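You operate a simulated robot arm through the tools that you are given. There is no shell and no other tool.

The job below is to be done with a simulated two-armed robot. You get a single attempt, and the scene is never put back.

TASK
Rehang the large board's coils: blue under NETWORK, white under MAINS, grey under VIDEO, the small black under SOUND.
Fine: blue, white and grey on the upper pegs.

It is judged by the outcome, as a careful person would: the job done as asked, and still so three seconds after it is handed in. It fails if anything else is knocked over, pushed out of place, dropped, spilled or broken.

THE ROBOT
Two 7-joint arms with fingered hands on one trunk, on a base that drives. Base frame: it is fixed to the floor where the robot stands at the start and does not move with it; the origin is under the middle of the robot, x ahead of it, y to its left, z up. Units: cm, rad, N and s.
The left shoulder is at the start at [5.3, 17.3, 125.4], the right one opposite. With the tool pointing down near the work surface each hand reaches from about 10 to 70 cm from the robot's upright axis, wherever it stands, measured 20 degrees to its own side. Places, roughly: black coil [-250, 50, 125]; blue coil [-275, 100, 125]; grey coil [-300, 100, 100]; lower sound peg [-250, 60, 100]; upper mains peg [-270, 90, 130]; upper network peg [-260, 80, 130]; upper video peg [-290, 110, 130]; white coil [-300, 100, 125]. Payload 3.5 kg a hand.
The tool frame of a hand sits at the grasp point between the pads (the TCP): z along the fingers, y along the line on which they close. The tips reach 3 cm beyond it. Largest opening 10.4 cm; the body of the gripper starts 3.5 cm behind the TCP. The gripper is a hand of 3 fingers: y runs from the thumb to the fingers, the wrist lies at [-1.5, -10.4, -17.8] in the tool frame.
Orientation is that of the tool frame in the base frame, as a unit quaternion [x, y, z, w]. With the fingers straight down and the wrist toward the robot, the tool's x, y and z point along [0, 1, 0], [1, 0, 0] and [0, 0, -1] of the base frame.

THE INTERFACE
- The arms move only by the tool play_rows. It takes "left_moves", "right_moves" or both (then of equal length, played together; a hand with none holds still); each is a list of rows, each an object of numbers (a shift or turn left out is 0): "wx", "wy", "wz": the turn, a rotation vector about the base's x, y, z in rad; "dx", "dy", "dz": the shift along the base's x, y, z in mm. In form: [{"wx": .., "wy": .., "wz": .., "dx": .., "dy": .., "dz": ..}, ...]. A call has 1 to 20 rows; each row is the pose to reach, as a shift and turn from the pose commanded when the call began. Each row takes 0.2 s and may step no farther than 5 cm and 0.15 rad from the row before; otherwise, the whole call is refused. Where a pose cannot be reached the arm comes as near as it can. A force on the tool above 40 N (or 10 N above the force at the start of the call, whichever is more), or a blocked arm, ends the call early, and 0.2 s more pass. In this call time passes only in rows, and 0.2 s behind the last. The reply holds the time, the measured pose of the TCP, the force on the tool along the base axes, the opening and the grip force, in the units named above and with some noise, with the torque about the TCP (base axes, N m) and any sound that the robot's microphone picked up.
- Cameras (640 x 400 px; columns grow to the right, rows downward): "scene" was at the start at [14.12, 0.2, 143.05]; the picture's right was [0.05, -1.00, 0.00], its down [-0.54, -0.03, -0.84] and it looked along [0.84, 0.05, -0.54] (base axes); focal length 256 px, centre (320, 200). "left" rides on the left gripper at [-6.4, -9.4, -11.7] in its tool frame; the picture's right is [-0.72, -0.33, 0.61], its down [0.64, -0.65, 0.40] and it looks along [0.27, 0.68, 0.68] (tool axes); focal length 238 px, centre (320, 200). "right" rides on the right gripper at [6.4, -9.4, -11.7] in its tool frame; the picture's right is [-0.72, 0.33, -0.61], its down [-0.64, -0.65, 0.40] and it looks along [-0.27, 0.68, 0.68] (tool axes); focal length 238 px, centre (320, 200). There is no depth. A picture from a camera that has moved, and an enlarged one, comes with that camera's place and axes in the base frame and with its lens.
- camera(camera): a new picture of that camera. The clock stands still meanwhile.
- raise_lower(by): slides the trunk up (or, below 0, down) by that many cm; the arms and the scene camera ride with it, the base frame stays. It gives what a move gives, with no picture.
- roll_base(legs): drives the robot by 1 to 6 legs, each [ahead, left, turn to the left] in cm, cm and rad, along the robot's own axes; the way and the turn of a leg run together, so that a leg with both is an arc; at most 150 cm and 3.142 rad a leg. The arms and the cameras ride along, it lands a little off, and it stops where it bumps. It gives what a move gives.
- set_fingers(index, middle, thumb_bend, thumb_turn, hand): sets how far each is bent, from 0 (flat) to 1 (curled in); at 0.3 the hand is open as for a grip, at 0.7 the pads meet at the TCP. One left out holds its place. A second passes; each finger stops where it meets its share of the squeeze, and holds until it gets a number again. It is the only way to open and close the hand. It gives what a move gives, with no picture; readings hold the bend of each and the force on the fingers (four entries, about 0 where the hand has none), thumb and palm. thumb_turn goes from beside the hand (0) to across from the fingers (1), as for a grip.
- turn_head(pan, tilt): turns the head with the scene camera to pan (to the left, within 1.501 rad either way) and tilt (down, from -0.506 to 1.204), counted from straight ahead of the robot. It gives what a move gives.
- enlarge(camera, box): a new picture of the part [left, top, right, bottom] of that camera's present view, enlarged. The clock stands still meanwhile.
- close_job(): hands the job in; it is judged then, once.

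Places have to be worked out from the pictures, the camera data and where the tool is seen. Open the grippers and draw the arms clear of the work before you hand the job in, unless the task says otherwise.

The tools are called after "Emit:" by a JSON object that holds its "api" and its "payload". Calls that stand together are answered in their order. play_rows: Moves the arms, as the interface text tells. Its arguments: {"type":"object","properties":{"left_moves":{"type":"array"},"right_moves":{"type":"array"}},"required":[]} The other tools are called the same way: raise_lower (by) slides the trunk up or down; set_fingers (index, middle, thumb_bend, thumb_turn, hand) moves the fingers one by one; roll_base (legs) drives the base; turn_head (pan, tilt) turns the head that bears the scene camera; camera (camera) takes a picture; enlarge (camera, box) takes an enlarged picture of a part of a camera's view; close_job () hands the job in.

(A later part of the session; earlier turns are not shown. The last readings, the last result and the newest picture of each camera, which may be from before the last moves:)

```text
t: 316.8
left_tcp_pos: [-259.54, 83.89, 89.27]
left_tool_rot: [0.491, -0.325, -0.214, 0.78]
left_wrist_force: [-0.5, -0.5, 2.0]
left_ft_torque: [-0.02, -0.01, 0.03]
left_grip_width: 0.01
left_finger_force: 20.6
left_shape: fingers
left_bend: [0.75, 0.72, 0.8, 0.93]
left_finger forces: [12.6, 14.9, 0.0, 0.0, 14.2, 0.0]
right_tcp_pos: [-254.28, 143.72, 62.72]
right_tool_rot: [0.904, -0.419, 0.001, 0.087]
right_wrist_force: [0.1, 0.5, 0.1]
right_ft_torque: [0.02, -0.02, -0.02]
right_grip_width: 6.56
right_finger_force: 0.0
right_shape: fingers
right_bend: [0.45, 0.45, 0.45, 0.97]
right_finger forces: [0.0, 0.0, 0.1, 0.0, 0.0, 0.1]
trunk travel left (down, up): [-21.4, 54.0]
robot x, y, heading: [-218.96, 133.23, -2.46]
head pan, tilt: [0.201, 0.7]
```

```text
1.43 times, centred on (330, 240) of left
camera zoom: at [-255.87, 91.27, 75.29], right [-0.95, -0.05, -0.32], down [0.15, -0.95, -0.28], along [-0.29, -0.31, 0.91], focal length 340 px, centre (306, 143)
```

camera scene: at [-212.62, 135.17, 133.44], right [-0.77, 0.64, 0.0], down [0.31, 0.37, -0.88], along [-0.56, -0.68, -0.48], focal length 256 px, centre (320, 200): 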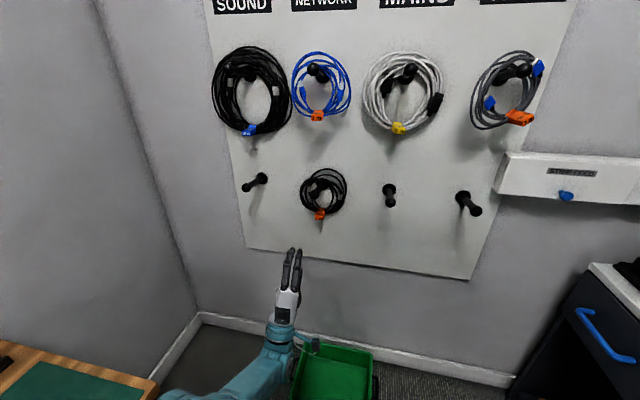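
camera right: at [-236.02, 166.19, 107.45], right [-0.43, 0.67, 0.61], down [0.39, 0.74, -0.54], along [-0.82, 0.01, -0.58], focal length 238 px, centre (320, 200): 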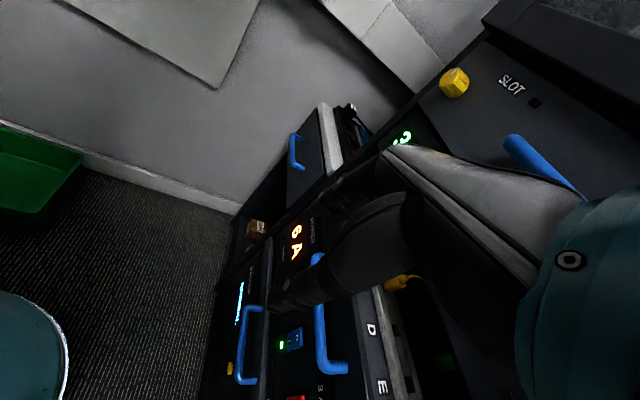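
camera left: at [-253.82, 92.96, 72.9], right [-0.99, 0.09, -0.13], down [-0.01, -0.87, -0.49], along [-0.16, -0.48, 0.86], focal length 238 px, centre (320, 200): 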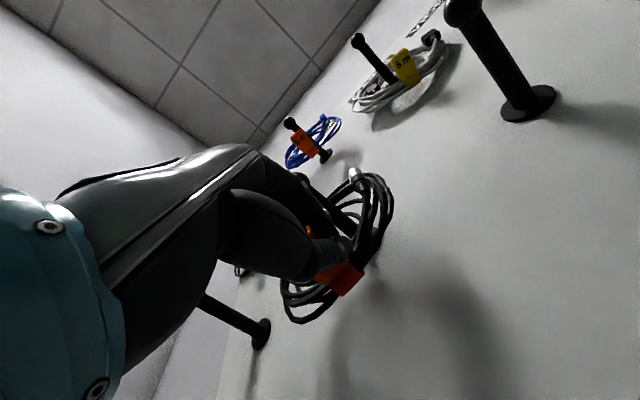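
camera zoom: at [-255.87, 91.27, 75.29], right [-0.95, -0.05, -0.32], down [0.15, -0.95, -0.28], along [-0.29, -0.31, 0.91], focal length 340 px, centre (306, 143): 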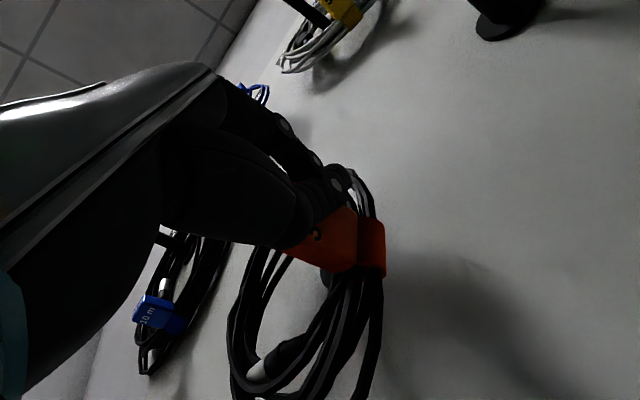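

The fingers are now mostly pinching each other beside the tag. I set the ring back on its peg, open, and will grip the bare bundle left of the tag instead, which is reachable at mid-peg.

Emit:
{"api": "play_rows", "payload": {"left_moves": [{"dz": -10}, {"dz": -20}, {"dz": -28}]}}

Emit:
{"api": "set_fingers", "payload": {"hand": "left", "index": 0.42, "middle": 0.42, "thumb_bend": 0.42}}

Emit:
{"api": "roll_base", "payload": {"legs": [[-6, 0, 0]]}}

Emit:
{"api": "enlarge", "payload": {"camera": "scene", "box": [220, 100, 400, 240]}}

Emit:
{"api": "camera", "payload": {"camera": "left"}}

```text
t: 317.6
left_tcp_pos: [-259.57, 83.8, 86.56]
left_tool_rot: [0.491, -0.321, -0.215, 0.781]
left_wrist_force: [-0.7, -10.0, 15.4]
left_ft_torque: [-0.09, 0.2, 0.11]
left_grip_width: 0.0
left_finger_force: 7.2
left_shape: fingers
left_bend: [0.74, 0.69, 0.8, 0.93]
left_finger forces: [0.0, 14.1, 0.0, 0.0, 0.1, 0.0]
right_tcp_pos: [-254.33, 143.76, 62.77]
right_tool_rot: [0.903, -0.42, 0.001, 0.089]
right_wrist_force: [-0.2, -0.4, 0.3]
right_ft_torque: [-0.02, 0.03, -0.04]
right_grip_width: 6.54
right_finger_force: 0.1
right_shape: fingers
right_bend: [0.45, 0.45, 0.45, 0.97]
right_finger forces: [0.0, 0.0, 0.1, 0.1, 0.0, 0.0]
trunk travel left (down, up): [-21.4, 54.0]
robot x, y, heading: [-219.22, 132.9, -2.463]
head pan, tilt: [0.201, 0.7]
```

```text
t: 318.6
left_tcp_pos: [-259.68, 84.05, 86.22]
left_tool_rot: [0.492, -0.325, -0.214, 0.779]
left_wrist_force: [-0.3, 0.2, 1.0]
left_ft_torque: [0.03, 0.02, 0.0]
left_grip_width: 7.21
left_finger_force: 0.1
left_shape: fingers
left_bend: [0.42, 0.42, 0.42, 0.97]
left_finger forces: [0.1, 0.0, 0.1, 0.1, 0.0, 0.0]
right_tcp_pos: [-254.36, 143.71, 62.87]
right_tool_rot: [0.903, -0.421, 0.001, 0.088]
right_wrist_force: [0.0, -0.4, -0.2]
right_ft_torque: [0.02, 0.0, 0.01]
right_grip_width: 6.52
right_finger_force: 0.1
right_shape: fingers
right_bend: [0.45, 0.45, 0.45, 0.97]
right_finger forces: [0.0, 0.0, 0.0, 0.1, 0.0, 0.1]
trunk travel left (down, up): [-21.4, 54.0]
robot x, y, heading: [-219.18, 133.02, -2.464]
head pan, tilt: [0.201, 0.7]
```

```text
t: 319.6
left_tcp_pos: [-254.85, 87.83, 86.26]
left_tool_rot: [0.491, -0.326, -0.215, 0.779]
left_wrist_force: [-0.1, 0.0, -0.1]
left_ft_torque: [0.01, -0.03, -0.03]
left_grip_width: 7.24
left_finger_force: 0.0
left_shape: fingers
left_bend: [0.42, 0.42, 0.42, 0.97]
left_finger forces: [0.1, 0.1, 0.0, 0.0, 0.1, 0.0]
right_tcp_pos: [-249.65, 147.57, 62.72]
right_tool_rot: [0.903, -0.42, 0.0, 0.088]
right_wrist_force: [-0.7, 0.2, 0.3]
right_ft_torque: [0.01, 0.03, 0.01]
right_grip_width: 6.54
right_finger_force: 0.1
right_shape: fingers
right_bend: [0.45, 0.45, 0.45, 0.97]
right_finger forces: [0.0, 0.0, 0.0, 0.0, 0.1, 0.0]
trunk travel left (down, up): [-21.4, 54.0]
robot x, y, heading: [-214.41, 136.86, -2.461]
head pan, tilt: [0.201, 0.7]
```

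```text
2.86 times, centred on (310, 170) of scene
camera zoom: at [-228.15, 123.39, 128.08], right [-0.77, 0.64, 0.0], down [0.41, 0.5, -0.77], along [-0.49, -0.59, -0.64], focal length 731 px, centre (349, 286)
```

zoom: 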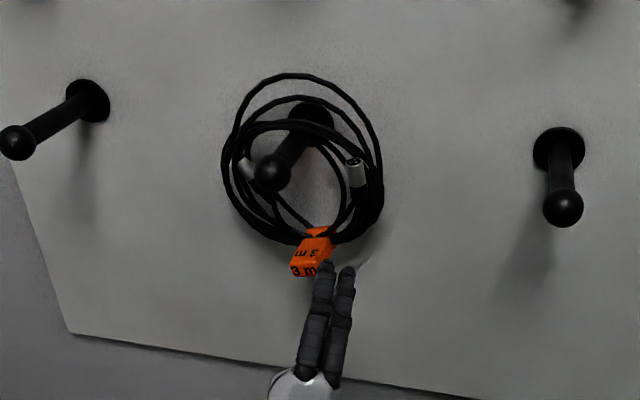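

```text
taken
camera left: at [-251.25, 95.17, 72.41], right [-0.95, -0.05, -0.32], down [0.15, -0.95, -0.28], along [-0.29, -0.31, 0.91], focal length 238 px, centre (320, 200)
```

left: 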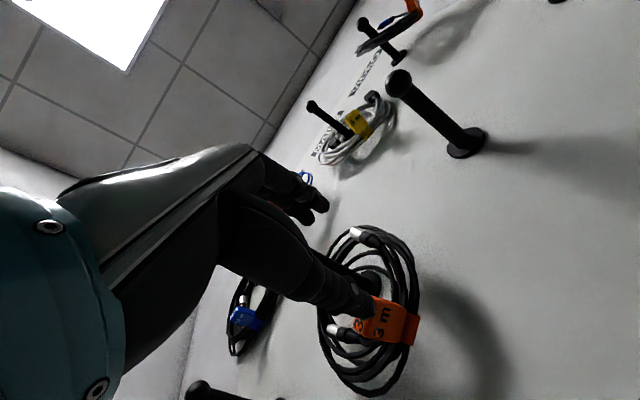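

The ring hangs at mid-peg with the tag at the bottom. I'll grip its bare bundle at about 7 o'clock (R≈219.9, z≈89.7), which suits the hand's present roll. I back off 2.5 cm and move the hand there.

Emit:
{"api": "roll_base", "payload": {"legs": [[-2.5, 0, 0]]}}

Emit:
{"api": "play_rows", "payload": {"left_moves": [{"dx": 13.6, "dy": -17.3, "dz": 11}, {"dx": 27.2, "dy": -34.6, "dz": 22}, {"dx": 40.8, "dy": -51.9, "dz": 32}]}}

Emit:
{"api": "roll_base", "payload": {"legs": [[5.5, 0, 0]]}}

Emit:
{"api": "enlarge", "payload": {"camera": "scene", "box": [220, 100, 400, 240]}}

Emit:
{"api": "enlarge", "payload": {"camera": "left", "box": [200, 100, 460, 380]}}

```text
t: 320.4
left_tcp_pos: [-253.14, 89.34, 86.34]
left_tool_rot: [0.491, -0.326, -0.215, 0.779]
left_wrist_force: [1.0, -0.3, -0.1]
left_ft_torque: [0.04, -0.01, 0.0]
left_grip_width: 7.22
left_finger_force: 0.0
left_shape: fingers
left_bend: [0.42, 0.42, 0.42, 0.97]
left_finger forces: [0.0, 0.0, 0.0, 0.1, 0.0, 0.0]
right_tcp_pos: [-247.74, 149.08, 62.81]
right_tool_rot: [0.903, -0.421, 0.001, 0.087]
right_wrist_force: [0.1, -0.6, -0.2]
right_ft_torque: [0.01, 0.01, 0.02]
right_grip_width: 6.57
right_finger_force: 0.0
right_shape: fingers
right_bend: [0.45, 0.45, 0.45, 0.97]
right_finger forces: [0.0, 0.1, 0.0, 0.0, 0.0, 0.0]
trunk travel left (down, up): [-21.4, 54.0]
robot x, y, heading: [-212.77, 138.07, -2.463]
head pan, tilt: [0.201, 0.7]
```

```text
t: 321.2
left_tcp_pos: [-248.95, 84.26, 89.56]
left_tool_rot: [0.492, -0.326, -0.215, 0.778]
left_wrist_force: [0.0, -0.1, -0.6]
left_ft_torque: [0.0, -0.03, -0.01]
left_grip_width: 7.23
left_finger_force: 0.1
left_shape: fingers
left_bend: [0.42, 0.42, 0.42, 0.97]
left_finger forces: [0.0, 0.0, 0.0, 0.0, 0.0, 0.1]
right_tcp_pos: [-247.72, 149.03, 62.81]
right_tool_rot: [0.903, -0.42, 0.001, 0.088]
right_wrist_force: [0.9, -0.1, 0.4]
right_ft_torque: [-0.01, 0.02, -0.02]
right_grip_width: 6.55
right_finger_force: 0.1
right_shape: fingers
right_bend: [0.45, 0.45, 0.45, 0.97]
right_finger forces: [0.1, 0.1, 0.1, 0.0, 0.1, 0.0]
trunk travel left (down, up): [-21.4, 54.0]
robot x, y, heading: [-212.76, 138.36, -2.465]
head pan, tilt: [0.201, 0.7]
```

```text
t: 322.1
left_tcp_pos: [-253.44, 80.6, 89.51]
left_tool_rot: [0.491, -0.326, -0.215, 0.778]
left_wrist_force: [-0.7, -0.4, 0.4]
left_ft_torque: [-0.02, 0.02, -0.02]
left_grip_width: 7.22
left_finger_force: 0.1
left_shape: fingers
left_bend: [0.42, 0.42, 0.42, 0.97]
left_finger forces: [0.0, 0.0, 0.0, 0.0, 0.0, 0.0]
right_tcp_pos: [-251.97, 145.52, 62.73]
right_tool_rot: [0.903, -0.421, 0.001, 0.088]
right_wrist_force: [0.3, 0.6, -0.4]
right_ft_torque: [0.01, -0.04, 0.02]
right_grip_width: 6.52
right_finger_force: 0.1
right_shape: fingers
right_bend: [0.45, 0.45, 0.45, 0.97]
right_finger forces: [0.1, 0.0, 0.0, 0.1, 0.0, 0.0]
trunk travel left (down, up): [-21.4, 54.0]
robot x, y, heading: [-216.91, 134.97, -2.467]
head pan, tilt: [0.201, 0.7]
```

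```text
2.86 times, centred on (310, 170) of scene
camera zoom: at [-230.7, 121.35, 128.05], right [-0.77, 0.64, 0.0], down [0.41, 0.5, -0.76], along [-0.49, -0.59, -0.64], focal length 731 px, centre (349, 286)
```

zoom: 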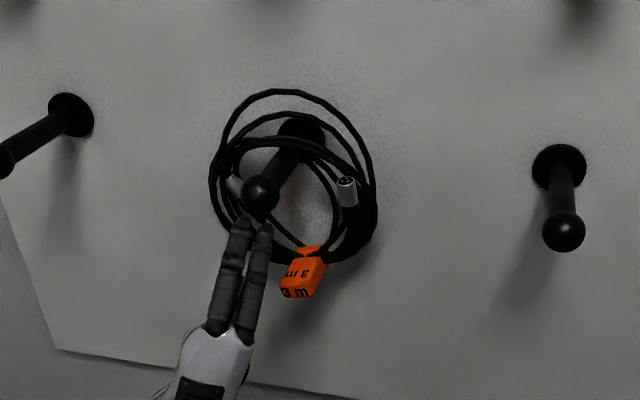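

```text
1.43 times, centred on (330, 240) of left
camera zoom: at [-249.71, 87.93, 75.58], right [-0.95, -0.05, -0.32], down [0.15, -0.95, -0.28], along [-0.29, -0.31, 0.91], focal length 340 px, centre (306, 143)
```

zoom: 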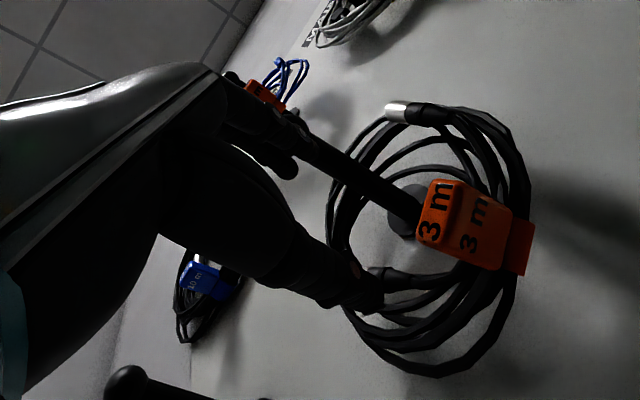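

The wrist view shows the ring has slid back flush to the board. So I repeat the tag grip and pull: I back off, unroll the hand and line up with the tag (R≈223.1, z≈86).

Emit:
{"api": "roll_base", "payload": {"legs": [[-3, 0, 0]]}}

Emit:
{"api": "play_rows", "payload": {"left_moves": [{"dx": -8.2, "dy": 10.5, "dz": -15, "wx": 0.07, "wy": 0.06, "wz": -0.03}, {"dx": -16.5, "dy": 21, "dz": -30, "wx": 0.14, "wy": 0.12, "wz": -0.06}, {"dx": -24.7, "dy": 31.4, "dz": -44, "wx": 0.2086, "wy": 0.1812, "wz": -0.0885}]}}

Emit:
{"api": "roll_base", "payload": {"legs": [[6.5, 0, 0]]}}

Emit:
{"api": "enlarge", "payload": {"camera": "scene", "box": [220, 110, 400, 250]}}

Emit:
{"api": "enlarge", "payload": {"camera": "left", "box": [220, 140, 460, 380]}}

```text
t: 322.9
left_tcp_pos: [-251.16, 82.52, 89.52]
left_tool_rot: [0.491, -0.326, -0.216, 0.778]
left_wrist_force: [0.4, -0.5, 1.1]
left_ft_torque: [0.06, 0.01, 0.0]
left_grip_width: 7.24
left_finger_force: 0.1
left_shape: fingers
left_bend: [0.42, 0.42, 0.42, 0.97]
left_finger forces: [0.0, 0.0, 0.1, 0.0, 0.0, 0.1]
right_tcp_pos: [-249.73, 147.49, 62.88]
right_tool_rot: [0.903, -0.421, 0.001, 0.088]
right_wrist_force: [-0.2, 0.1, 0.3]
right_ft_torque: [0.01, 0.0, 0.02]
right_grip_width: 6.53
right_finger_force: 0.1
right_shape: fingers
right_bend: [0.45, 0.45, 0.45, 0.97]
right_finger forces: [0.1, 0.0, 0.0, 0.1, 0.0, 0.0]
trunk travel left (down, up): [-21.4, 54.0]
robot x, y, heading: [-214.74, 136.95, -2.469]
head pan, tilt: [0.201, 0.7]
```

```text
t: 323.7
left_tcp_pos: [-253.64, 85.64, 85.07]
left_tool_rot: [0.533, -0.251, -0.325, 0.74]
left_wrist_force: [-1.0, -0.1, -0.6]
left_ft_torque: [0.0, 0.01, -0.02]
left_grip_width: 7.23
left_finger_force: 0.1
left_shape: fingers
left_bend: [0.42, 0.42, 0.42, 0.97]
left_finger forces: [0.0, 0.0, 0.0, 0.1, 0.0, 0.0]
right_tcp_pos: [-249.76, 147.49, 62.81]
right_tool_rot: [0.903, -0.421, 0.001, 0.087]
right_wrist_force: [0.0, 0.7, -0.4]
right_ft_torque: [-0.01, -0.01, -0.02]
right_grip_width: 6.52
right_finger_force: 0.2
right_shape: fingers
right_bend: [0.45, 0.45, 0.45, 0.97]
right_finger forces: [0.1, 0.0, 0.0, 0.1, 0.0, 0.0]
trunk travel left (down, up): [-21.4, 54.0]
robot x, y, heading: [-214.85, 136.36, -2.464]
head pan, tilt: [0.201, 0.7]
```

```text
t: 324.7
left_tcp_pos: [-258.51, 81.52, 85.16]
left_tool_rot: [0.534, -0.252, -0.325, 0.739]
left_wrist_force: [0.5, -0.1, -0.1]
left_ft_torque: [0.02, 0.0, -0.05]
left_grip_width: 7.26
left_finger_force: 0.1
left_shape: fingers
left_bend: [0.42, 0.42, 0.42, 0.97]
left_finger forces: [0.1, 0.0, 0.1, 0.0, 0.1, 0.0]
right_tcp_pos: [-254.76, 143.46, 62.81]
right_tool_rot: [0.903, -0.421, 0.002, 0.088]
right_wrist_force: [-0.2, 0.7, 0.3]
right_ft_torque: [0.01, 0.01, 0.0]
right_grip_width: 6.56
right_finger_force: 0.2
right_shape: fingers
right_bend: [0.45, 0.45, 0.45, 0.97]
right_finger forces: [0.0, 0.1, 0.0, 0.0, 0.1, 0.0]
trunk travel left (down, up): [-21.4, 54.0]
robot x, y, heading: [-219.21, 132.79, -2.462]
head pan, tilt: [0.201, 0.7]
```

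```text
2.86 times, centred on (310, 180) of scene
camera zoom: at [-233.31, 119.21, 128.05], right [-0.77, 0.64, 0.0], down [0.41, 0.5, -0.76], along [-0.49, -0.59, -0.64], focal length 731 px, centre (349, 257)
```

zoom: 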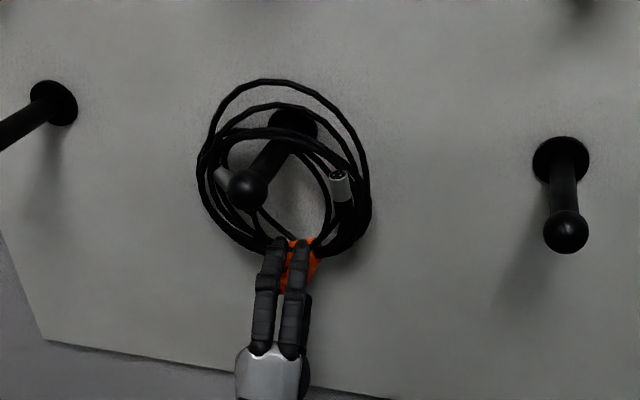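

```text
1.67 times, centred on (340, 260) of left
camera zoom: at [-256.45, 91.49, 72.49], right [-0.99, 0.08, -0.14], down [0.0, -0.88, -0.48], along [-0.16, -0.48, 0.86], focal length 397 px, centre (287, 100)
```

zoom: 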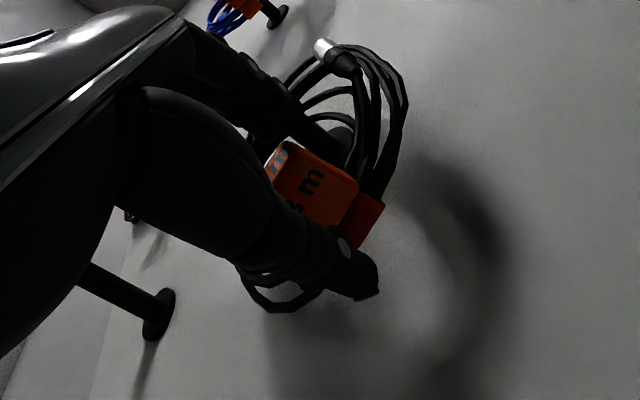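

The tag is between the open fingers, with the ring near the board. I drive in 3.4 cm and close.

Emit:
{"api": "roll_base", "payload": {"legs": [[3.4, 0, 0]]}}

Emit:
{"api": "set_fingers", "payload": {"hand": "left", "index": 0.8, "middle": 0.8, "thumb_bend": 0.8}}

Emit:
{"api": "enlarge", "payload": {"camera": "scene", "box": [220, 110, 400, 250]}}

Emit:
{"api": "enlarge", "payload": {"camera": "left", "box": [220, 140, 460, 380]}}

```text
t: 325.6
left_tcp_pos: [-261.08, 79.49, 85.14]
left_tool_rot: [0.533, -0.25, -0.324, 0.74]
left_wrist_force: [0.3, -0.1, -0.6]
left_ft_torque: [0.01, 0.05, -0.02]
left_grip_width: 7.22
left_finger_force: 0.0
left_shape: fingers
left_bend: [0.42, 0.42, 0.42, 0.97]
left_finger forces: [0.0, 0.0, 0.0, 0.0, 0.1, 0.0]
right_tcp_pos: [-257.45, 141.27, 62.73]
right_tool_rot: [0.904, -0.419, 0.001, 0.087]
right_wrist_force: [-0.2, -0.5, -0.3]
right_ft_torque: [0.01, -0.04, 0.01]
right_grip_width: 6.55
right_finger_force: 0.0
right_shape: fingers
right_bend: [0.45, 0.45, 0.45, 0.97]
right_finger forces: [0.1, 0.0, 0.0, 0.0, 0.0, 0.0]
trunk travel left (down, up): [-21.4, 54.0]
robot x, y, heading: [-222.2, 130.43, -2.464]
head pan, tilt: [0.201, 0.7]
```

```text
t: 326.6
left_tcp_pos: [-261.07, 79.47, 85.26]
left_tool_rot: [0.532, -0.251, -0.325, 0.74]
left_wrist_force: [2.9, -1.2, 13.2]
left_ft_torque: [-0.25, 0.26, 0.05]
left_grip_width: 2.03
left_finger_force: 18.0
left_shape: fingers
left_bend: [0.57, 0.62, 0.7, 0.97]
left_finger forces: [13.1, 11.8, 0.0, 0.0, 11.5, 0.1]
right_tcp_pos: [-257.38, 141.37, 62.77]
right_tool_rot: [0.903, -0.42, 0.0, 0.088]
right_wrist_force: [-0.2, 0.7, 0.0]
right_ft_torque: [0.0, -0.01, 0.02]
right_grip_width: 6.56
right_finger_force: 0.1
right_shape: fingers
right_bend: [0.45, 0.45, 0.45, 0.97]
right_finger forces: [0.0, 0.0, 0.1, 0.1, 0.1, 0.1]
trunk travel left (down, up): [-21.4, 54.0]
robot x, y, heading: [-222.07, 130.7, -2.463]
head pan, tilt: [0.201, 0.7]
```

```text
2.86 times, centred on (310, 180) of scene
camera zoom: at [-235.77, 117.22, 128.1], right [-0.77, 0.64, 0.0], down [0.41, 0.5, -0.77], along [-0.49, -0.59, -0.64], focal length 731 px, centre (349, 257)
```

zoom: 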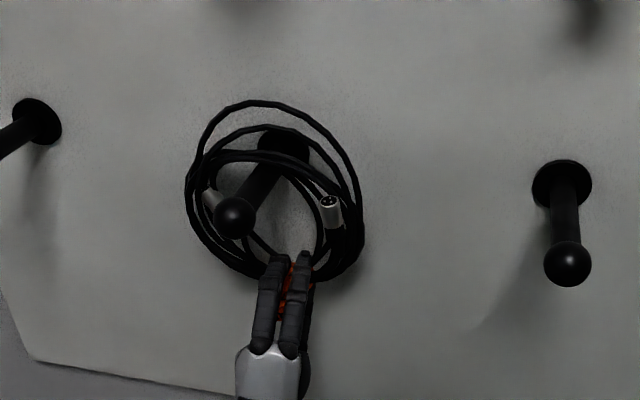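

```text
1.67 times, centred on (340, 260) of left
camera zoom: at [-259.01, 89.37, 72.68], right [-0.99, 0.08, -0.14], down [0.0, -0.88, -0.48], along [-0.16, -0.47, 0.87], focal length 397 px, centre (287, 100)
```

zoom: 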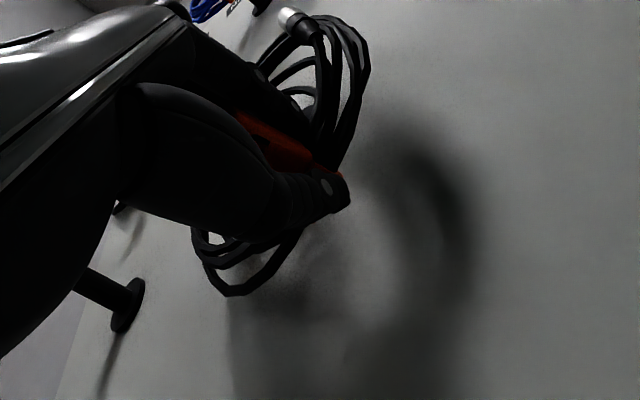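

This time the grip is deep: 13, 12 and 11.5 N across a 2 cm bundle. I lift 3 cm gently and look.

Emit:
{"api": "play_rows", "payload": {"left_moves": [{"dz": 8}, {"dz": 16}, {"dz": 24}, {"dz": 32}]}}

Emit:
{"api": "enlarge", "payload": {"camera": "scene", "box": [220, 110, 400, 250]}}

Emit:
{"api": "enlarge", "payload": {"camera": "left", "box": [220, 140, 460, 380]}}

```text
t: 327.6
left_tcp_pos: [-261.13, 79.46, 88.36]
left_tool_rot: [0.534, -0.251, -0.324, 0.739]
left_wrist_force: [-0.7, -0.6, -2.2]
left_ft_torque: [0.07, -0.04, -0.02]
left_grip_width: 2.08
left_finger_force: 18.1
left_shape: fingers
left_bend: [0.59, 0.67, 0.69, 0.94]
left_finger forces: [12.2, 5.3, 0.0, 0.0, 19.0, 0.0]
right_tcp_pos: [-257.37, 141.24, 62.73]
right_tool_rot: [0.903, -0.42, 0.001, 0.088]
right_wrist_force: [-0.6, 0.3, -0.3]
right_ft_torque: [0.01, -0.02, -0.01]
right_grip_width: 6.54
right_finger_force: 0.0
right_shape: fingers
right_bend: [0.45, 0.45, 0.45, 0.97]
right_finger forces: [0.0, 0.0, 0.0, 0.0, 0.0, 0.0]
trunk travel left (down, up): [-21.4, 54.0]
robot x, y, heading: [-222.45, 130.9, -2.461]
head pan, tilt: [0.201, 0.7]
```

```text
2.86 times, centred on (310, 180) of scene
camera zoom: at [-235.89, 117.11, 128.06], right [-0.77, 0.64, 0.0], down [0.41, 0.5, -0.76], along [-0.49, -0.59, -0.64], focal length 731 px, centre (349, 257)
```

zoom: 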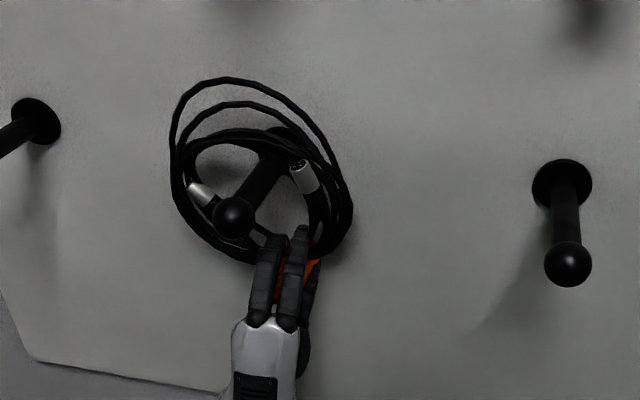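

```text
1.67 times, centred on (340, 260) of left
camera zoom: at [-258.98, 89.4, 75.61], right [-0.99, 0.08, -0.14], down [0.0, -0.88, -0.48], along [-0.16, -0.48, 0.86], focal length 397 px, centre (287, 100)
```

zoom: 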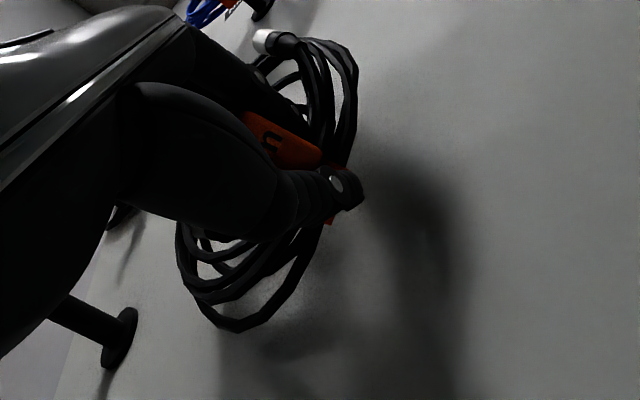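

The ring is lifted (-2.2 N) and held well, leaning about 20° left. I roll the hand 0.3 rad clockwise to bring it upright.

Emit:
{"api": "play_rows", "payload": {"left_moves": [{"wx": -0.072, "wy": -0.062, "wz": 0.031}, {"wx": -0.143, "wy": -0.125, "wz": 0.062}, {"wx": -0.215, "wy": -0.187, "wz": 0.093}]}}

Emit:
{"api": "enlarge", "payload": {"camera": "scene", "box": [220, 110, 400, 250]}}

```text
t: 328.4
left_tcp_pos: [-261.04, 79.47, 88.27]
left_tool_rot: [0.49, -0.327, -0.209, 0.78]
left_wrist_force: [0.9, -0.6, -1.9]
left_ft_torque: [0.05, -0.02, 0.04]
left_grip_width: 2.11
left_finger_force: 17.8
left_shape: fingers
left_bend: [0.59, 0.67, 0.69, 0.94]
left_finger forces: [11.5, 5.3, 0.0, 0.0, 18.8, 0.0]
right_tcp_pos: [-257.38, 141.25, 62.88]
right_tool_rot: [0.904, -0.419, 0.002, 0.088]
right_wrist_force: [0.9, 0.9, -0.6]
right_ft_torque: [0.0, -0.02, 0.01]
right_grip_width: 6.56
right_finger_force: 0.1
right_shape: fingers
right_bend: [0.45, 0.45, 0.45, 0.97]
right_finger forces: [0.0, 0.0, 0.1, 0.1, 0.0, 0.0]
trunk travel left (down, up): [-21.4, 54.0]
robot x, y, heading: [-222.22, 130.43, -2.466]
head pan, tilt: [0.201, 0.7]
```

```text
2.86 times, centred on (310, 180) of scene
camera zoom: at [-235.89, 117.11, 128.06], right [-0.77, 0.64, 0.0], down [0.41, 0.5, -0.76], along [-0.49, -0.59, -0.64], focal length 731 px, centre (349, 257)
```

zoom: 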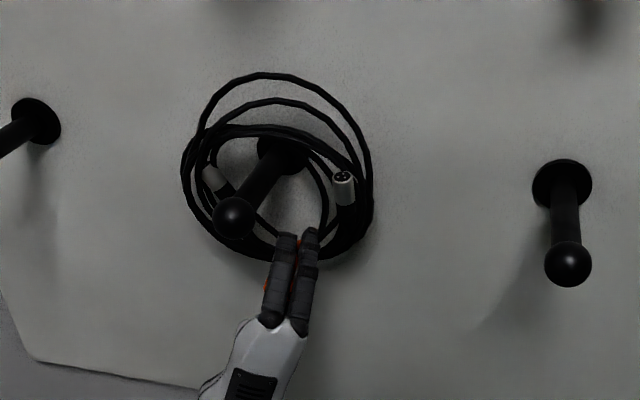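

The ring turned upright with the hand and the peg sits inside its opening. I lift 2.4 cm more to centre the knob vertically, and check.

Emit:
{"api": "play_rows", "payload": {"left_moves": [{"dz": 8}, {"dz": 16}, {"dz": 24}]}}

Emit:
{"api": "enlarge", "payload": {"camera": "scene", "box": [220, 100, 400, 240]}}

```text
t: 329.2
left_tcp_pos: [-261.06, 79.4, 90.65]
left_tool_rot: [0.49, -0.327, -0.21, 0.78]
left_wrist_force: [1.2, 0.5, -0.5]
left_ft_torque: [0.07, -0.01, -0.02]
left_grip_width: 2.07
left_finger_force: 18.1
left_shape: fingers
left_bend: [0.59, 0.67, 0.69, 0.94]
left_finger forces: [11.4, 5.4, 0.1, 0.0, 18.9, 0.0]
right_tcp_pos: [-257.39, 141.34, 62.81]
right_tool_rot: [0.903, -0.42, 0.001, 0.088]
right_wrist_force: [0.0, -0.7, -0.1]
right_ft_torque: [-0.03, -0.02, 0.0]
right_grip_width: 6.55
right_finger_force: 0.0
right_shape: fingers
right_bend: [0.45, 0.45, 0.45, 0.97]
right_finger forces: [0.1, 0.0, 0.0, 0.0, 0.0, 0.0]
trunk travel left (down, up): [-21.4, 54.0]
robot x, y, heading: [-222.37, 130.74, -2.46]
head pan, tilt: [0.201, 0.7]
```

```text
2.86 times, centred on (310, 170) of scene
camera zoom: at [-235.89, 117.12, 128.06], right [-0.77, 0.64, 0.0], down [0.41, 0.5, -0.76], along [-0.49, -0.59, -0.64], focal length 731 px, centre (349, 286)
```

zoom: 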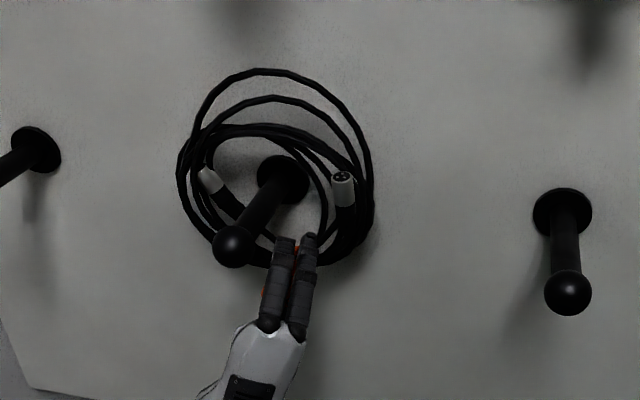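

The peg is well centred in the ring. I pull it off by backing the base 15 cm straight out.

Emit:
{"api": "roll_base", "payload": {"legs": [[-15, 0, 0]]}}

Emit:
{"api": "turn_head", "payload": {"pan": 0.35, "tilt": 0.6}}

Emit:
{"api": "camera", "payload": {"camera": "scene"}}

```text
t: 330.6
left_tcp_pos: [-249.48, 89.0, 90.66]
left_tool_rot: [0.489, -0.328, -0.21, 0.781]
left_wrist_force: [0.3, 0.3, -2.5]
left_ft_torque: [0.08, 0.0, -0.04]
left_grip_width: 2.1
left_finger_force: 17.7
left_shape: fingers
left_bend: [0.59, 0.67, 0.69, 0.94]
left_finger forces: [11.3, 5.4, 0.0, 0.0, 19.0, 0.0]
right_tcp_pos: [-245.72, 150.82, 62.75]
right_tool_rot: [0.903, -0.421, 0.0, 0.088]
right_wrist_force: [-0.2, 0.0, -0.3]
right_ft_torque: [-0.02, -0.01, 0.02]
right_grip_width: 6.54
right_finger_force: 0.0
right_shape: fingers
right_bend: [0.45, 0.45, 0.45, 0.97]
right_finger forces: [0.1, 0.1, 0.0, 0.0, 0.0, 0.1]
trunk travel left (down, up): [-21.4, 54.0]
robot x, y, heading: [-209.99, 140.06, -2.465]
head pan, tilt: [0.201, 0.7]
```

```text
t: 331.3
left_tcp_pos: [-249.42, 88.97, 90.6]
left_tool_rot: [0.49, -0.328, -0.211, 0.78]
left_wrist_force: [-0.4, -0.1, -2.5]
left_ft_torque: [0.05, 0.0, 0.02]
left_grip_width: 2.11
left_finger_force: 17.8
left_shape: fingers
left_bend: [0.59, 0.67, 0.69, 0.94]
left_finger forces: [11.3, 5.5, 0.0, 0.1, 19.0, 0.0]
right_tcp_pos: [-245.69, 150.8, 62.73]
right_tool_rot: [0.903, -0.42, 0.001, 0.088]
right_wrist_force: [0.3, 0.6, -0.8]
right_ft_torque: [-0.01, -0.03, -0.01]
right_grip_width: 6.53
right_finger_force: 0.1
right_shape: fingers
right_bend: [0.45, 0.45, 0.45, 0.97]
right_finger forces: [0.1, 0.0, 0.1, 0.0, 0.0, 0.0]
trunk travel left (down, up): [-21.4, 54.0]
robot x, y, heading: [-210.13, 140.08, -2.462]
head pan, tilt: [0.351, 0.6]
```

```text
taken
camera scene: at [-223.36, 125.52, 128.92], right [-0.86, 0.52, 0.0], down [0.29, 0.48, -0.82], along [-0.43, -0.71, -0.57], focal length 256 px, centre (320, 200)
```

scene: 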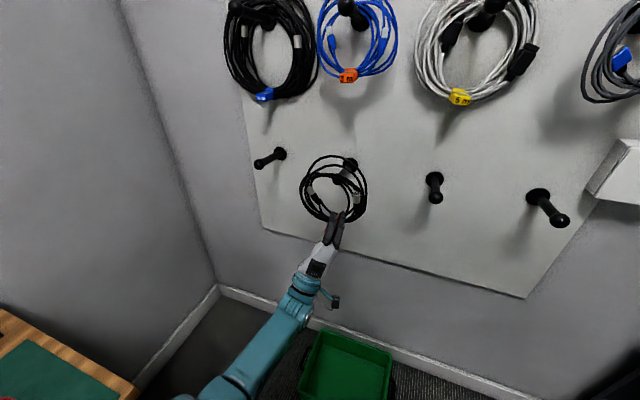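

The small black is free and firmly held. Before carrying it left I raise the trunk 10 cm so that my elbow passes clear of the table corner, then move the hand left 22 cm.

Emit:
{"api": "raise_lower", "payload": {"by": 10}}

Emit:
{"api": "play_rows", "payload": {"left_moves": [{"dx": 18.5, "dy": -23.6}, {"dx": 40.2, "dy": -51.1}, {"dx": 61.8, "dy": -78.6}, {"dx": 83.4, "dy": -106.1}, {"dx": 105.1, "dy": -133.6}, {"dx": 123.6, "dy": -157.2}, {"dx": 136, "dy": -172.9}]}}

Emit:
{"api": "turn_head", "payload": {"pan": 0.5, "tilt": 0.7}}

Emit:
{"api": "camera", "payload": {"camera": "scene"}}

```text
t: 332.6
left_tcp_pos: [-249.49, 88.84, 100.63]
left_tool_rot: [0.491, -0.328, -0.211, 0.779]
left_wrist_force: [0.5, 0.2, -2.4]
left_ft_torque: [0.07, 0.01, -0.05]
left_grip_width: 2.1
left_finger_force: 17.7
left_shape: fingers
left_bend: [0.59, 0.67, 0.69, 0.94]
left_finger forces: [11.2, 5.7, 0.0, 0.0, 19.0, 0.0]
right_tcp_pos: [-245.7, 150.76, 72.72]
right_tool_rot: [0.903, -0.42, 0.001, 0.087]
right_wrist_force: [-0.5, 0.0, -0.2]
right_ft_torque: [-0.02, -0.03, 0.0]
right_grip_width: 6.55
right_finger_force: 0.0
right_shape: fingers
right_bend: [0.45, 0.45, 0.45, 0.97]
right_finger forces: [0.0, 0.0, 0.1, 0.0, 0.0, 0.0]
trunk travel left (down, up): [-31.4, 44.0]
robot x, y, heading: [-210.32, 140.2, -2.46]
head pan, tilt: [0.351, 0.6]
```

```text
t: 334.2
left_tcp_pos: [-235.89, 71.67, 100.62]
left_tool_rot: [0.49, -0.327, -0.21, 0.78]
left_wrist_force: [0.2, 0.3, -2.9]
left_ft_torque: [0.04, -0.07, 0.02]
left_grip_width: 2.08
left_finger_force: 18.1
left_shape: fingers
left_bend: [0.59, 0.67, 0.69, 0.94]
left_finger forces: [11.3, 5.6, 0.0, 0.0, 18.9, 0.0]
right_tcp_pos: [-245.76, 150.76, 72.76]
right_tool_rot: [0.903, -0.421, 0.001, 0.088]
right_wrist_force: [-0.1, -0.1, -0.3]
right_ft_torque: [-0.02, -0.02, -0.04]
right_grip_width: 6.55
right_finger_force: 0.1
right_shape: fingers
right_bend: [0.45, 0.45, 0.45, 0.97]
right_finger forces: [0.0, 0.1, 0.1, 0.1, 0.0, 0.1]
trunk travel left (down, up): [-31.4, 44.0]
robot x, y, heading: [-210.71, 139.98, -2.461]
head pan, tilt: [0.351, 0.6]
```

```text
t: 334.9
left_tcp_pos: [-235.89, 71.6, 100.45]
left_tool_rot: [0.491, -0.327, -0.211, 0.779]
left_wrist_force: [-0.9, 0.0, -2.7]
left_ft_torque: [0.04, -0.04, 0.03]
left_grip_width: 2.07
left_finger_force: 17.8
left_shape: fingers
left_bend: [0.59, 0.67, 0.69, 0.94]
left_finger forces: [11.2, 5.7, 0.0, 0.1, 19.0, 0.0]
right_tcp_pos: [-245.6, 150.76, 72.7]
right_tool_rot: [0.903, -0.421, 0.0, 0.088]
right_wrist_force: [-0.2, 0.1, -0.9]
right_ft_torque: [0.03, 0.04, 0.0]
right_grip_width: 6.55
right_finger_force: 0.1
right_shape: fingers
right_bend: [0.45, 0.45, 0.45, 0.97]
right_finger forces: [0.1, 0.0, 0.0, 0.1, 0.0, 0.1]
trunk travel left (down, up): [-31.4, 44.0]
robot x, y, heading: [-210.52, 140.0, -2.471]
head pan, tilt: [0.499, 0.7]
```

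```text
taken
camera scene: at [-218.81, 127.85, 138.3], right [-0.92, 0.38, 0.0], down [0.25, 0.59, -0.77], along [-0.29, -0.71, -0.64], focal length 256 px, centre (320, 200)
```

scene: 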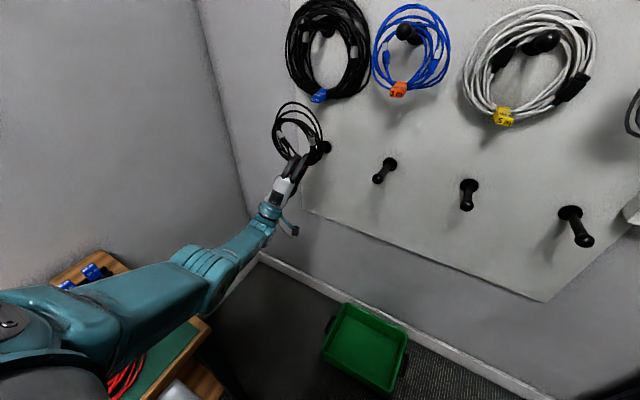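

The ring is in front of the SOUND column. My elbow is near the table corner, so I go forward 3.5 cm first, then lower the trunk 5 cm and look at the elbow's clearance.

Emit:
{"api": "roll_base", "payload": {"legs": [[3.5, 0, 0]]}}

Emit:
{"api": "raise_lower", "payload": {"by": -5}}

Emit:
{"api": "turn_head", "payload": {"pan": 0.8, "tilt": 0.9}}

Emit:
{"api": "camera", "payload": {"camera": "scene"}}

```text
t: 335.7
left_tcp_pos: [-238.67, 69.39, 100.37]
left_tool_rot: [0.491, -0.328, -0.21, 0.779]
left_wrist_force: [-0.7, -0.4, -2.2]
left_ft_torque: [0.05, 0.01, -0.02]
left_grip_width: 2.07
left_finger_force: 17.4
left_shape: fingers
left_bend: [0.59, 0.67, 0.69, 0.94]
left_finger forces: [11.0, 5.6, 0.0, 0.0, 18.9, 0.1]
right_tcp_pos: [-248.52, 148.52, 72.68]
right_tool_rot: [0.903, -0.42, 0.0, 0.088]
right_wrist_force: [0.6, -0.1, 0.1]
right_ft_torque: [0.0, 0.01, 0.0]
right_grip_width: 6.55
right_finger_force: 0.0
right_shape: fingers
right_bend: [0.45, 0.45, 0.45, 0.97]
right_finger forces: [0.1, 0.0, 0.0, 0.0, 0.1, 0.1]
trunk travel left (down, up): [-31.4, 44.0]
robot x, y, heading: [-213.61, 137.81, -2.464]
head pan, tilt: [0.499, 0.7]
```

```text
t: 336.7
left_tcp_pos: [-238.53, 69.61, 95.54]
left_tool_rot: [0.49, -0.327, -0.211, 0.78]
left_wrist_force: [0.0, 0.4, -1.6]
left_ft_torque: [0.09, 0.0, 0.0]
left_grip_width: 2.07
left_finger_force: 17.5
left_shape: fingers
left_bend: [0.59, 0.67, 0.69, 0.93]
left_finger forces: [11.0, 5.8, 0.0, 0.0, 18.8, 0.0]
right_tcp_pos: [-248.46, 148.67, 67.84]
right_tool_rot: [0.903, -0.42, 0.0, 0.088]
right_wrist_force: [-0.1, -0.2, 0.0]
right_ft_torque: [-0.02, -0.01, -0.01]
right_grip_width: 6.51
right_finger_force: 0.0
right_shape: fingers
right_bend: [0.45, 0.45, 0.45, 0.97]
right_finger forces: [0.1, 0.1, 0.0, 0.0, 0.0, 0.1]
trunk travel left (down, up): [-26.4, 49.0]
robot x, y, heading: [-213.31, 137.8, -2.468]
head pan, tilt: [0.499, 0.7]
```

```text
t: 337.5
left_tcp_pos: [-238.53, 69.61, 95.48]
left_tool_rot: [0.491, -0.328, -0.211, 0.779]
left_wrist_force: [0.9, 0.1, -2.6]
left_ft_torque: [0.04, -0.02, -0.04]
left_grip_width: 2.08
left_finger_force: 17.5
left_shape: fingers
left_bend: [0.59, 0.67, 0.69, 0.93]
left_finger forces: [11.1, 5.7, 0.0, 0.0, 18.9, 0.1]
right_tcp_pos: [-248.27, 148.58, 67.74]
right_tool_rot: [0.903, -0.421, 0.001, 0.088]
right_wrist_force: [-0.1, -0.8, 0.1]
right_ft_torque: [0.0, 0.0, -0.04]
right_grip_width: 6.57
right_finger_force: 0.0
right_shape: fingers
right_bend: [0.45, 0.45, 0.45, 0.97]
right_finger forces: [0.0, 0.0, 0.1, 0.0, 0.0, 0.0]
trunk travel left (down, up): [-26.4, 49.0]
robot x, y, heading: [-213.09, 138.23, -2.468]
head pan, tilt: [0.799, 0.901]
```

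```text
taken
camera scene: at [-220.43, 124.82, 131.59], right [-1.0, 0.09, 0.0], down [0.07, 0.78, -0.62], along [-0.06, -0.62, -0.78], focal length 256 px, centre (320, 200)
```

scene: 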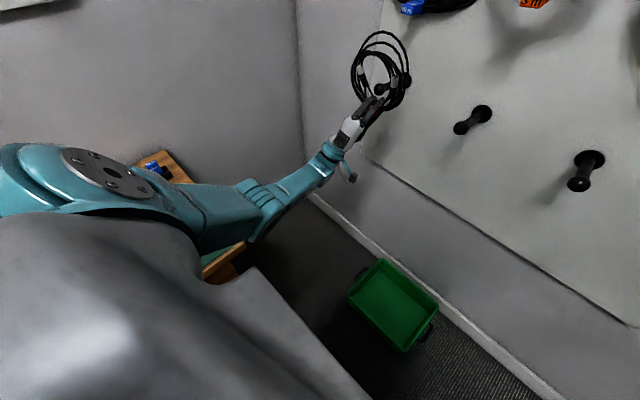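

The elbow is beyond and above the table corner by a few cm. I lower the remaining 5 cm and look at the ring against the lower SOUND peg.

Emit:
{"api": "raise_lower", "payload": {"by": -5}}

Emit:
{"api": "turn_head", "payload": {"pan": 0.4, "tilt": 0.6}}

Emit:
{"api": "camera", "payload": {"camera": "scene"}}

Emit:
{"api": "enlarge", "payload": {"camera": "scene", "box": [200, 100, 360, 240]}}

```text
t: 338.4
left_tcp_pos: [-238.46, 69.52, 90.46]
left_tool_rot: [0.49, -0.328, -0.211, 0.78]
left_wrist_force: [-0.8, 0.2, -2.5]
left_ft_torque: [0.06, 0.01, -0.01]
left_grip_width: 2.08
left_finger_force: 17.7
left_shape: fingers
left_bend: [0.59, 0.67, 0.69, 0.93]
left_finger forces: [11.1, 5.7, 0.0, 0.1, 18.8, 0.0]
right_tcp_pos: [-248.27, 148.56, 62.8]
right_tool_rot: [0.903, -0.421, 0.0, 0.088]
right_wrist_force: [-0.8, 0.2, -0.1]
right_ft_torque: [0.0, 0.02, 0.01]
right_grip_width: 6.55
right_finger_force: 0.1
right_shape: fingers
right_bend: [0.45, 0.45, 0.45, 0.97]
right_finger forces: [0.1, 0.1, 0.0, 0.1, 0.0, 0.0]
trunk travel left (down, up): [-21.4, 54.0]
robot x, y, heading: [-213.23, 137.95, -2.464]
head pan, tilt: [0.799, 0.901]
```

```text
t: 339.2
left_tcp_pos: [-238.58, 69.6, 90.46]
left_tool_rot: [0.49, -0.328, -0.211, 0.78]
left_wrist_force: [0.3, -0.7, -2.5]
left_ft_torque: [0.05, -0.01, 0.0]
left_grip_width: 2.08
left_finger_force: 17.3
left_shape: fingers
left_bend: [0.59, 0.67, 0.69, 0.93]
left_finger forces: [11.1, 5.7, 0.1, 0.0, 18.7, 0.1]
right_tcp_pos: [-248.26, 148.59, 63.01]
right_tool_rot: [0.903, -0.42, 0.001, 0.089]
right_wrist_force: [-0.8, -0.3, -0.5]
right_ft_torque: [-0.05, 0.01, 0.03]
right_grip_width: 6.53
right_finger_force: 0.1
right_shape: fingers
right_bend: [0.45, 0.45, 0.45, 0.97]
right_finger forces: [0.0, 0.1, 0.0, 0.0, 0.0, 0.0]
trunk travel left (down, up): [-21.4, 54.0]
robot x, y, heading: [-213.21, 137.84, -2.465]
head pan, tilt: [0.4, 0.6]
```

```text
taken
camera scene: at [-225.65, 123.14, 128.92], right [-0.88, 0.47, 0.0], down [0.27, 0.5, -0.82], along [-0.39, -0.73, -0.57], focal length 256 px, centre (320, 200)
```

scene: 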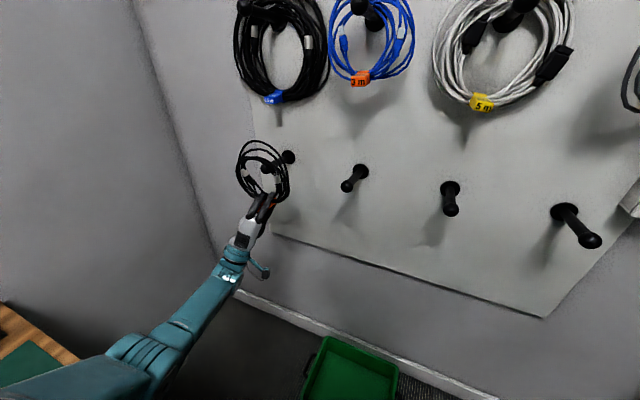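

```text
2.86 times, centred on (280, 170) of scene
camera zoom: at [-225.65, 123.14, 128.92], right [-0.88, 0.47, 0.0], down [0.27, 0.5, -0.82], along [-0.39, -0.73, -0.57], focal length 731 px, centre (434, 286)
```

zoom: 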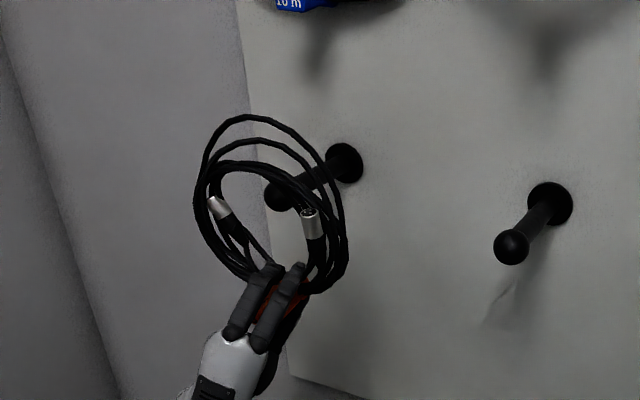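

Through the ring I see the lower SOUND knob. The ring's opening is centred at about R 201.5, z 99; the knob is at 200.6, 99. I shift 0.8 cm left and drive forward 6 cm, then check.

Emit:
{"api": "play_rows", "payload": {"left_moves": [{"dx": 4.9, "dy": -6.3}]}}

Emit:
{"api": "roll_base", "payload": {"legs": [[6, 0, 0]]}}

Emit:
{"api": "enlarge", "payload": {"camera": "scene", "box": [180, 100, 340, 240]}}

Emit:
{"api": "camera", "payload": {"camera": "left"}}

```text
t: 339.6
left_tcp_pos: [-237.99, 68.97, 90.39]
left_tool_rot: [0.49, -0.328, -0.211, 0.78]
left_wrist_force: [0.2, -0.3, -1.8]
left_ft_torque: [0.03, 0.0, 0.03]
left_grip_width: 2.08
left_finger_force: 17.7
left_shape: fingers
left_bend: [0.59, 0.67, 0.69, 0.93]
left_finger forces: [11.0, 5.8, 0.0, 0.0, 18.7, 0.0]
right_tcp_pos: [-248.43, 148.64, 62.76]
right_tool_rot: [0.903, -0.42, 0.001, 0.087]
right_wrist_force: [0.7, -0.3, -0.6]
right_ft_torque: [0.0, 0.02, 0.01]
right_grip_width: 6.56
right_finger_force: 0.0
right_shape: fingers
right_bend: [0.45, 0.45, 0.45, 0.97]
right_finger forces: [0.0, 0.0, 0.1, 0.0, 0.0, 0.0]
trunk travel left (down, up): [-21.4, 54.0]
robot x, y, heading: [-213.17, 137.86, -2.462]
head pan, tilt: [0.4, 0.6]
```

```text
t: 340.6
left_tcp_pos: [-242.69, 65.21, 90.43]
left_tool_rot: [0.49, -0.329, -0.211, 0.779]
left_wrist_force: [-0.3, -0.6, -3.2]
left_ft_torque: [0.05, -0.01, -0.02]
left_grip_width: 2.09
left_finger_force: 17.9
left_shape: fingers
left_bend: [0.59, 0.67, 0.69, 0.93]
left_finger forces: [11.0, 5.8, 0.0, 0.0, 19.0, 0.0]
right_tcp_pos: [-253.08, 144.83, 62.82]
right_tool_rot: [0.903, -0.421, 0.001, 0.088]
right_wrist_force: [-0.2, 0.7, -0.3]
right_ft_torque: [0.0, 0.0, -0.03]
right_grip_width: 6.54
right_finger_force: 0.0
right_shape: fingers
right_bend: [0.45, 0.45, 0.45, 0.97]
right_finger forces: [0.0, 0.1, 0.0, 0.0, 0.0, 0.0]
trunk travel left (down, up): [-21.4, 54.0]
robot x, y, heading: [-217.84, 134.12, -2.468]
head pan, tilt: [0.4, 0.6]
```

```text
2.86 times, centred on (260, 170) of scene
camera zoom: at [-230.39, 119.35, 128.91], right [-0.88, 0.47, 0.0], down [0.27, 0.5, -0.82], along [-0.39, -0.73, -0.57], focal length 731 px, centre (491, 286)
```

zoom: 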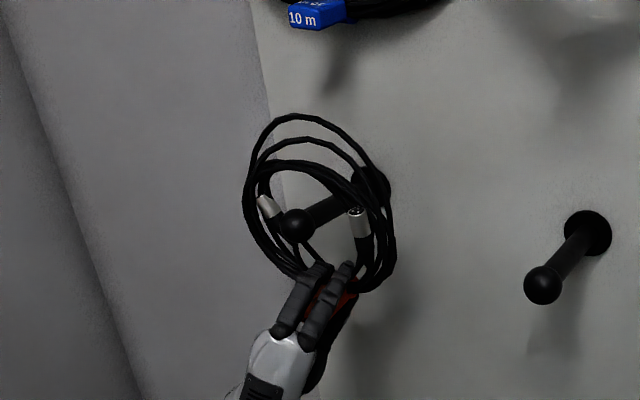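

```text
taken
camera left: at [-238.99, 72.47, 76.51], right [-0.94, -0.06, -0.33], down [0.15, -0.95, -0.27], along [-0.3, -0.31, 0.91], focal length 238 px, centre (320, 200)
```

left: 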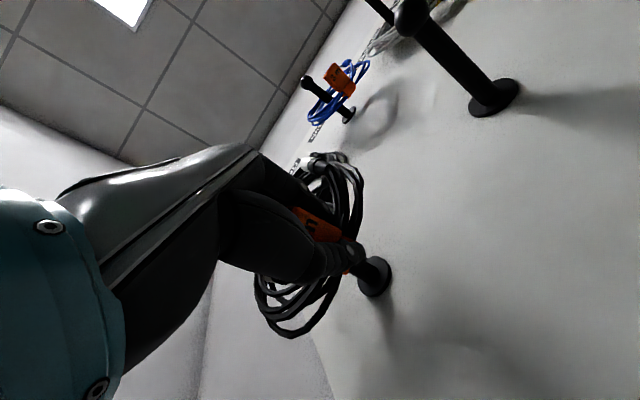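

The knob has passed through the opening between the two plugs. I drive forward 4.5 cm more.

Emit:
{"api": "roll_base", "payload": {"legs": [[4.5, 0, 0]]}}

Emit:
{"api": "enlarge", "payload": {"camera": "scene", "box": [180, 100, 340, 240]}}

Emit:
{"api": "camera", "payload": {"camera": "left"}}

```text
t: 341.5
left_tcp_pos: [-246.17, 62.32, 90.41]
left_tool_rot: [0.49, -0.329, -0.211, 0.779]
left_wrist_force: [-0.5, 0.3, -1.7]
left_ft_torque: [0.07, 0.01, 0.0]
left_grip_width: 2.1
left_finger_force: 17.5
left_shape: fingers
left_bend: [0.59, 0.67, 0.69, 0.93]
left_finger forces: [10.9, 5.9, 0.0, 0.1, 18.8, 0.0]
right_tcp_pos: [-256.51, 141.88, 62.72]
right_tool_rot: [0.904, -0.419, 0.002, 0.087]
right_wrist_force: [-0.2, 0.1, -0.2]
right_ft_torque: [0.0, 0.0, 0.02]
right_grip_width: 6.53
right_finger_force: 0.0
right_shape: fingers
right_bend: [0.45, 0.45, 0.45, 0.97]
right_finger forces: [0.1, 0.0, 0.0, 0.1, 0.1, 0.0]
trunk travel left (down, up): [-21.4, 54.0]
robot x, y, heading: [-221.46, 131.48, -2.468]
head pan, tilt: [0.4, 0.6]
```

```text
2.86 times, centred on (260, 170) of scene
camera zoom: at [-233.88, 116.53, 128.91], right [-0.88, 0.47, 0.0], down [0.27, 0.5, -0.82], along [-0.39, -0.73, -0.57], focal length 731 px, centre (491, 286)
```

zoom: 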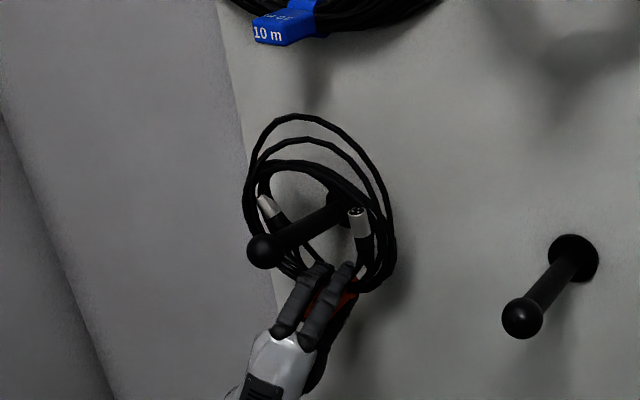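

```text
taken
camera left: at [-242.44, 69.65, 76.5], right [-0.94, -0.06, -0.33], down [0.15, -0.95, -0.27], along [-0.3, -0.31, 0.91], focal length 238 px, centre (320, 200)
```

left: 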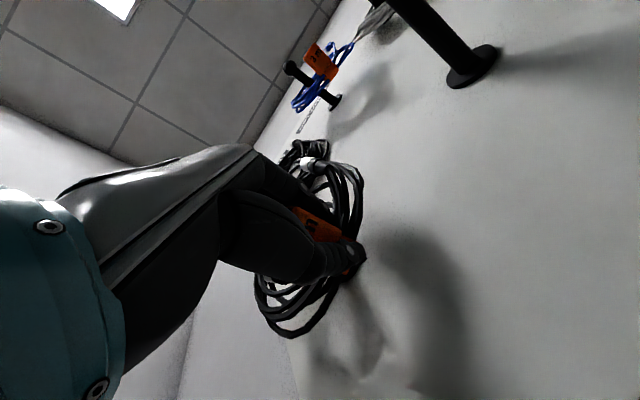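

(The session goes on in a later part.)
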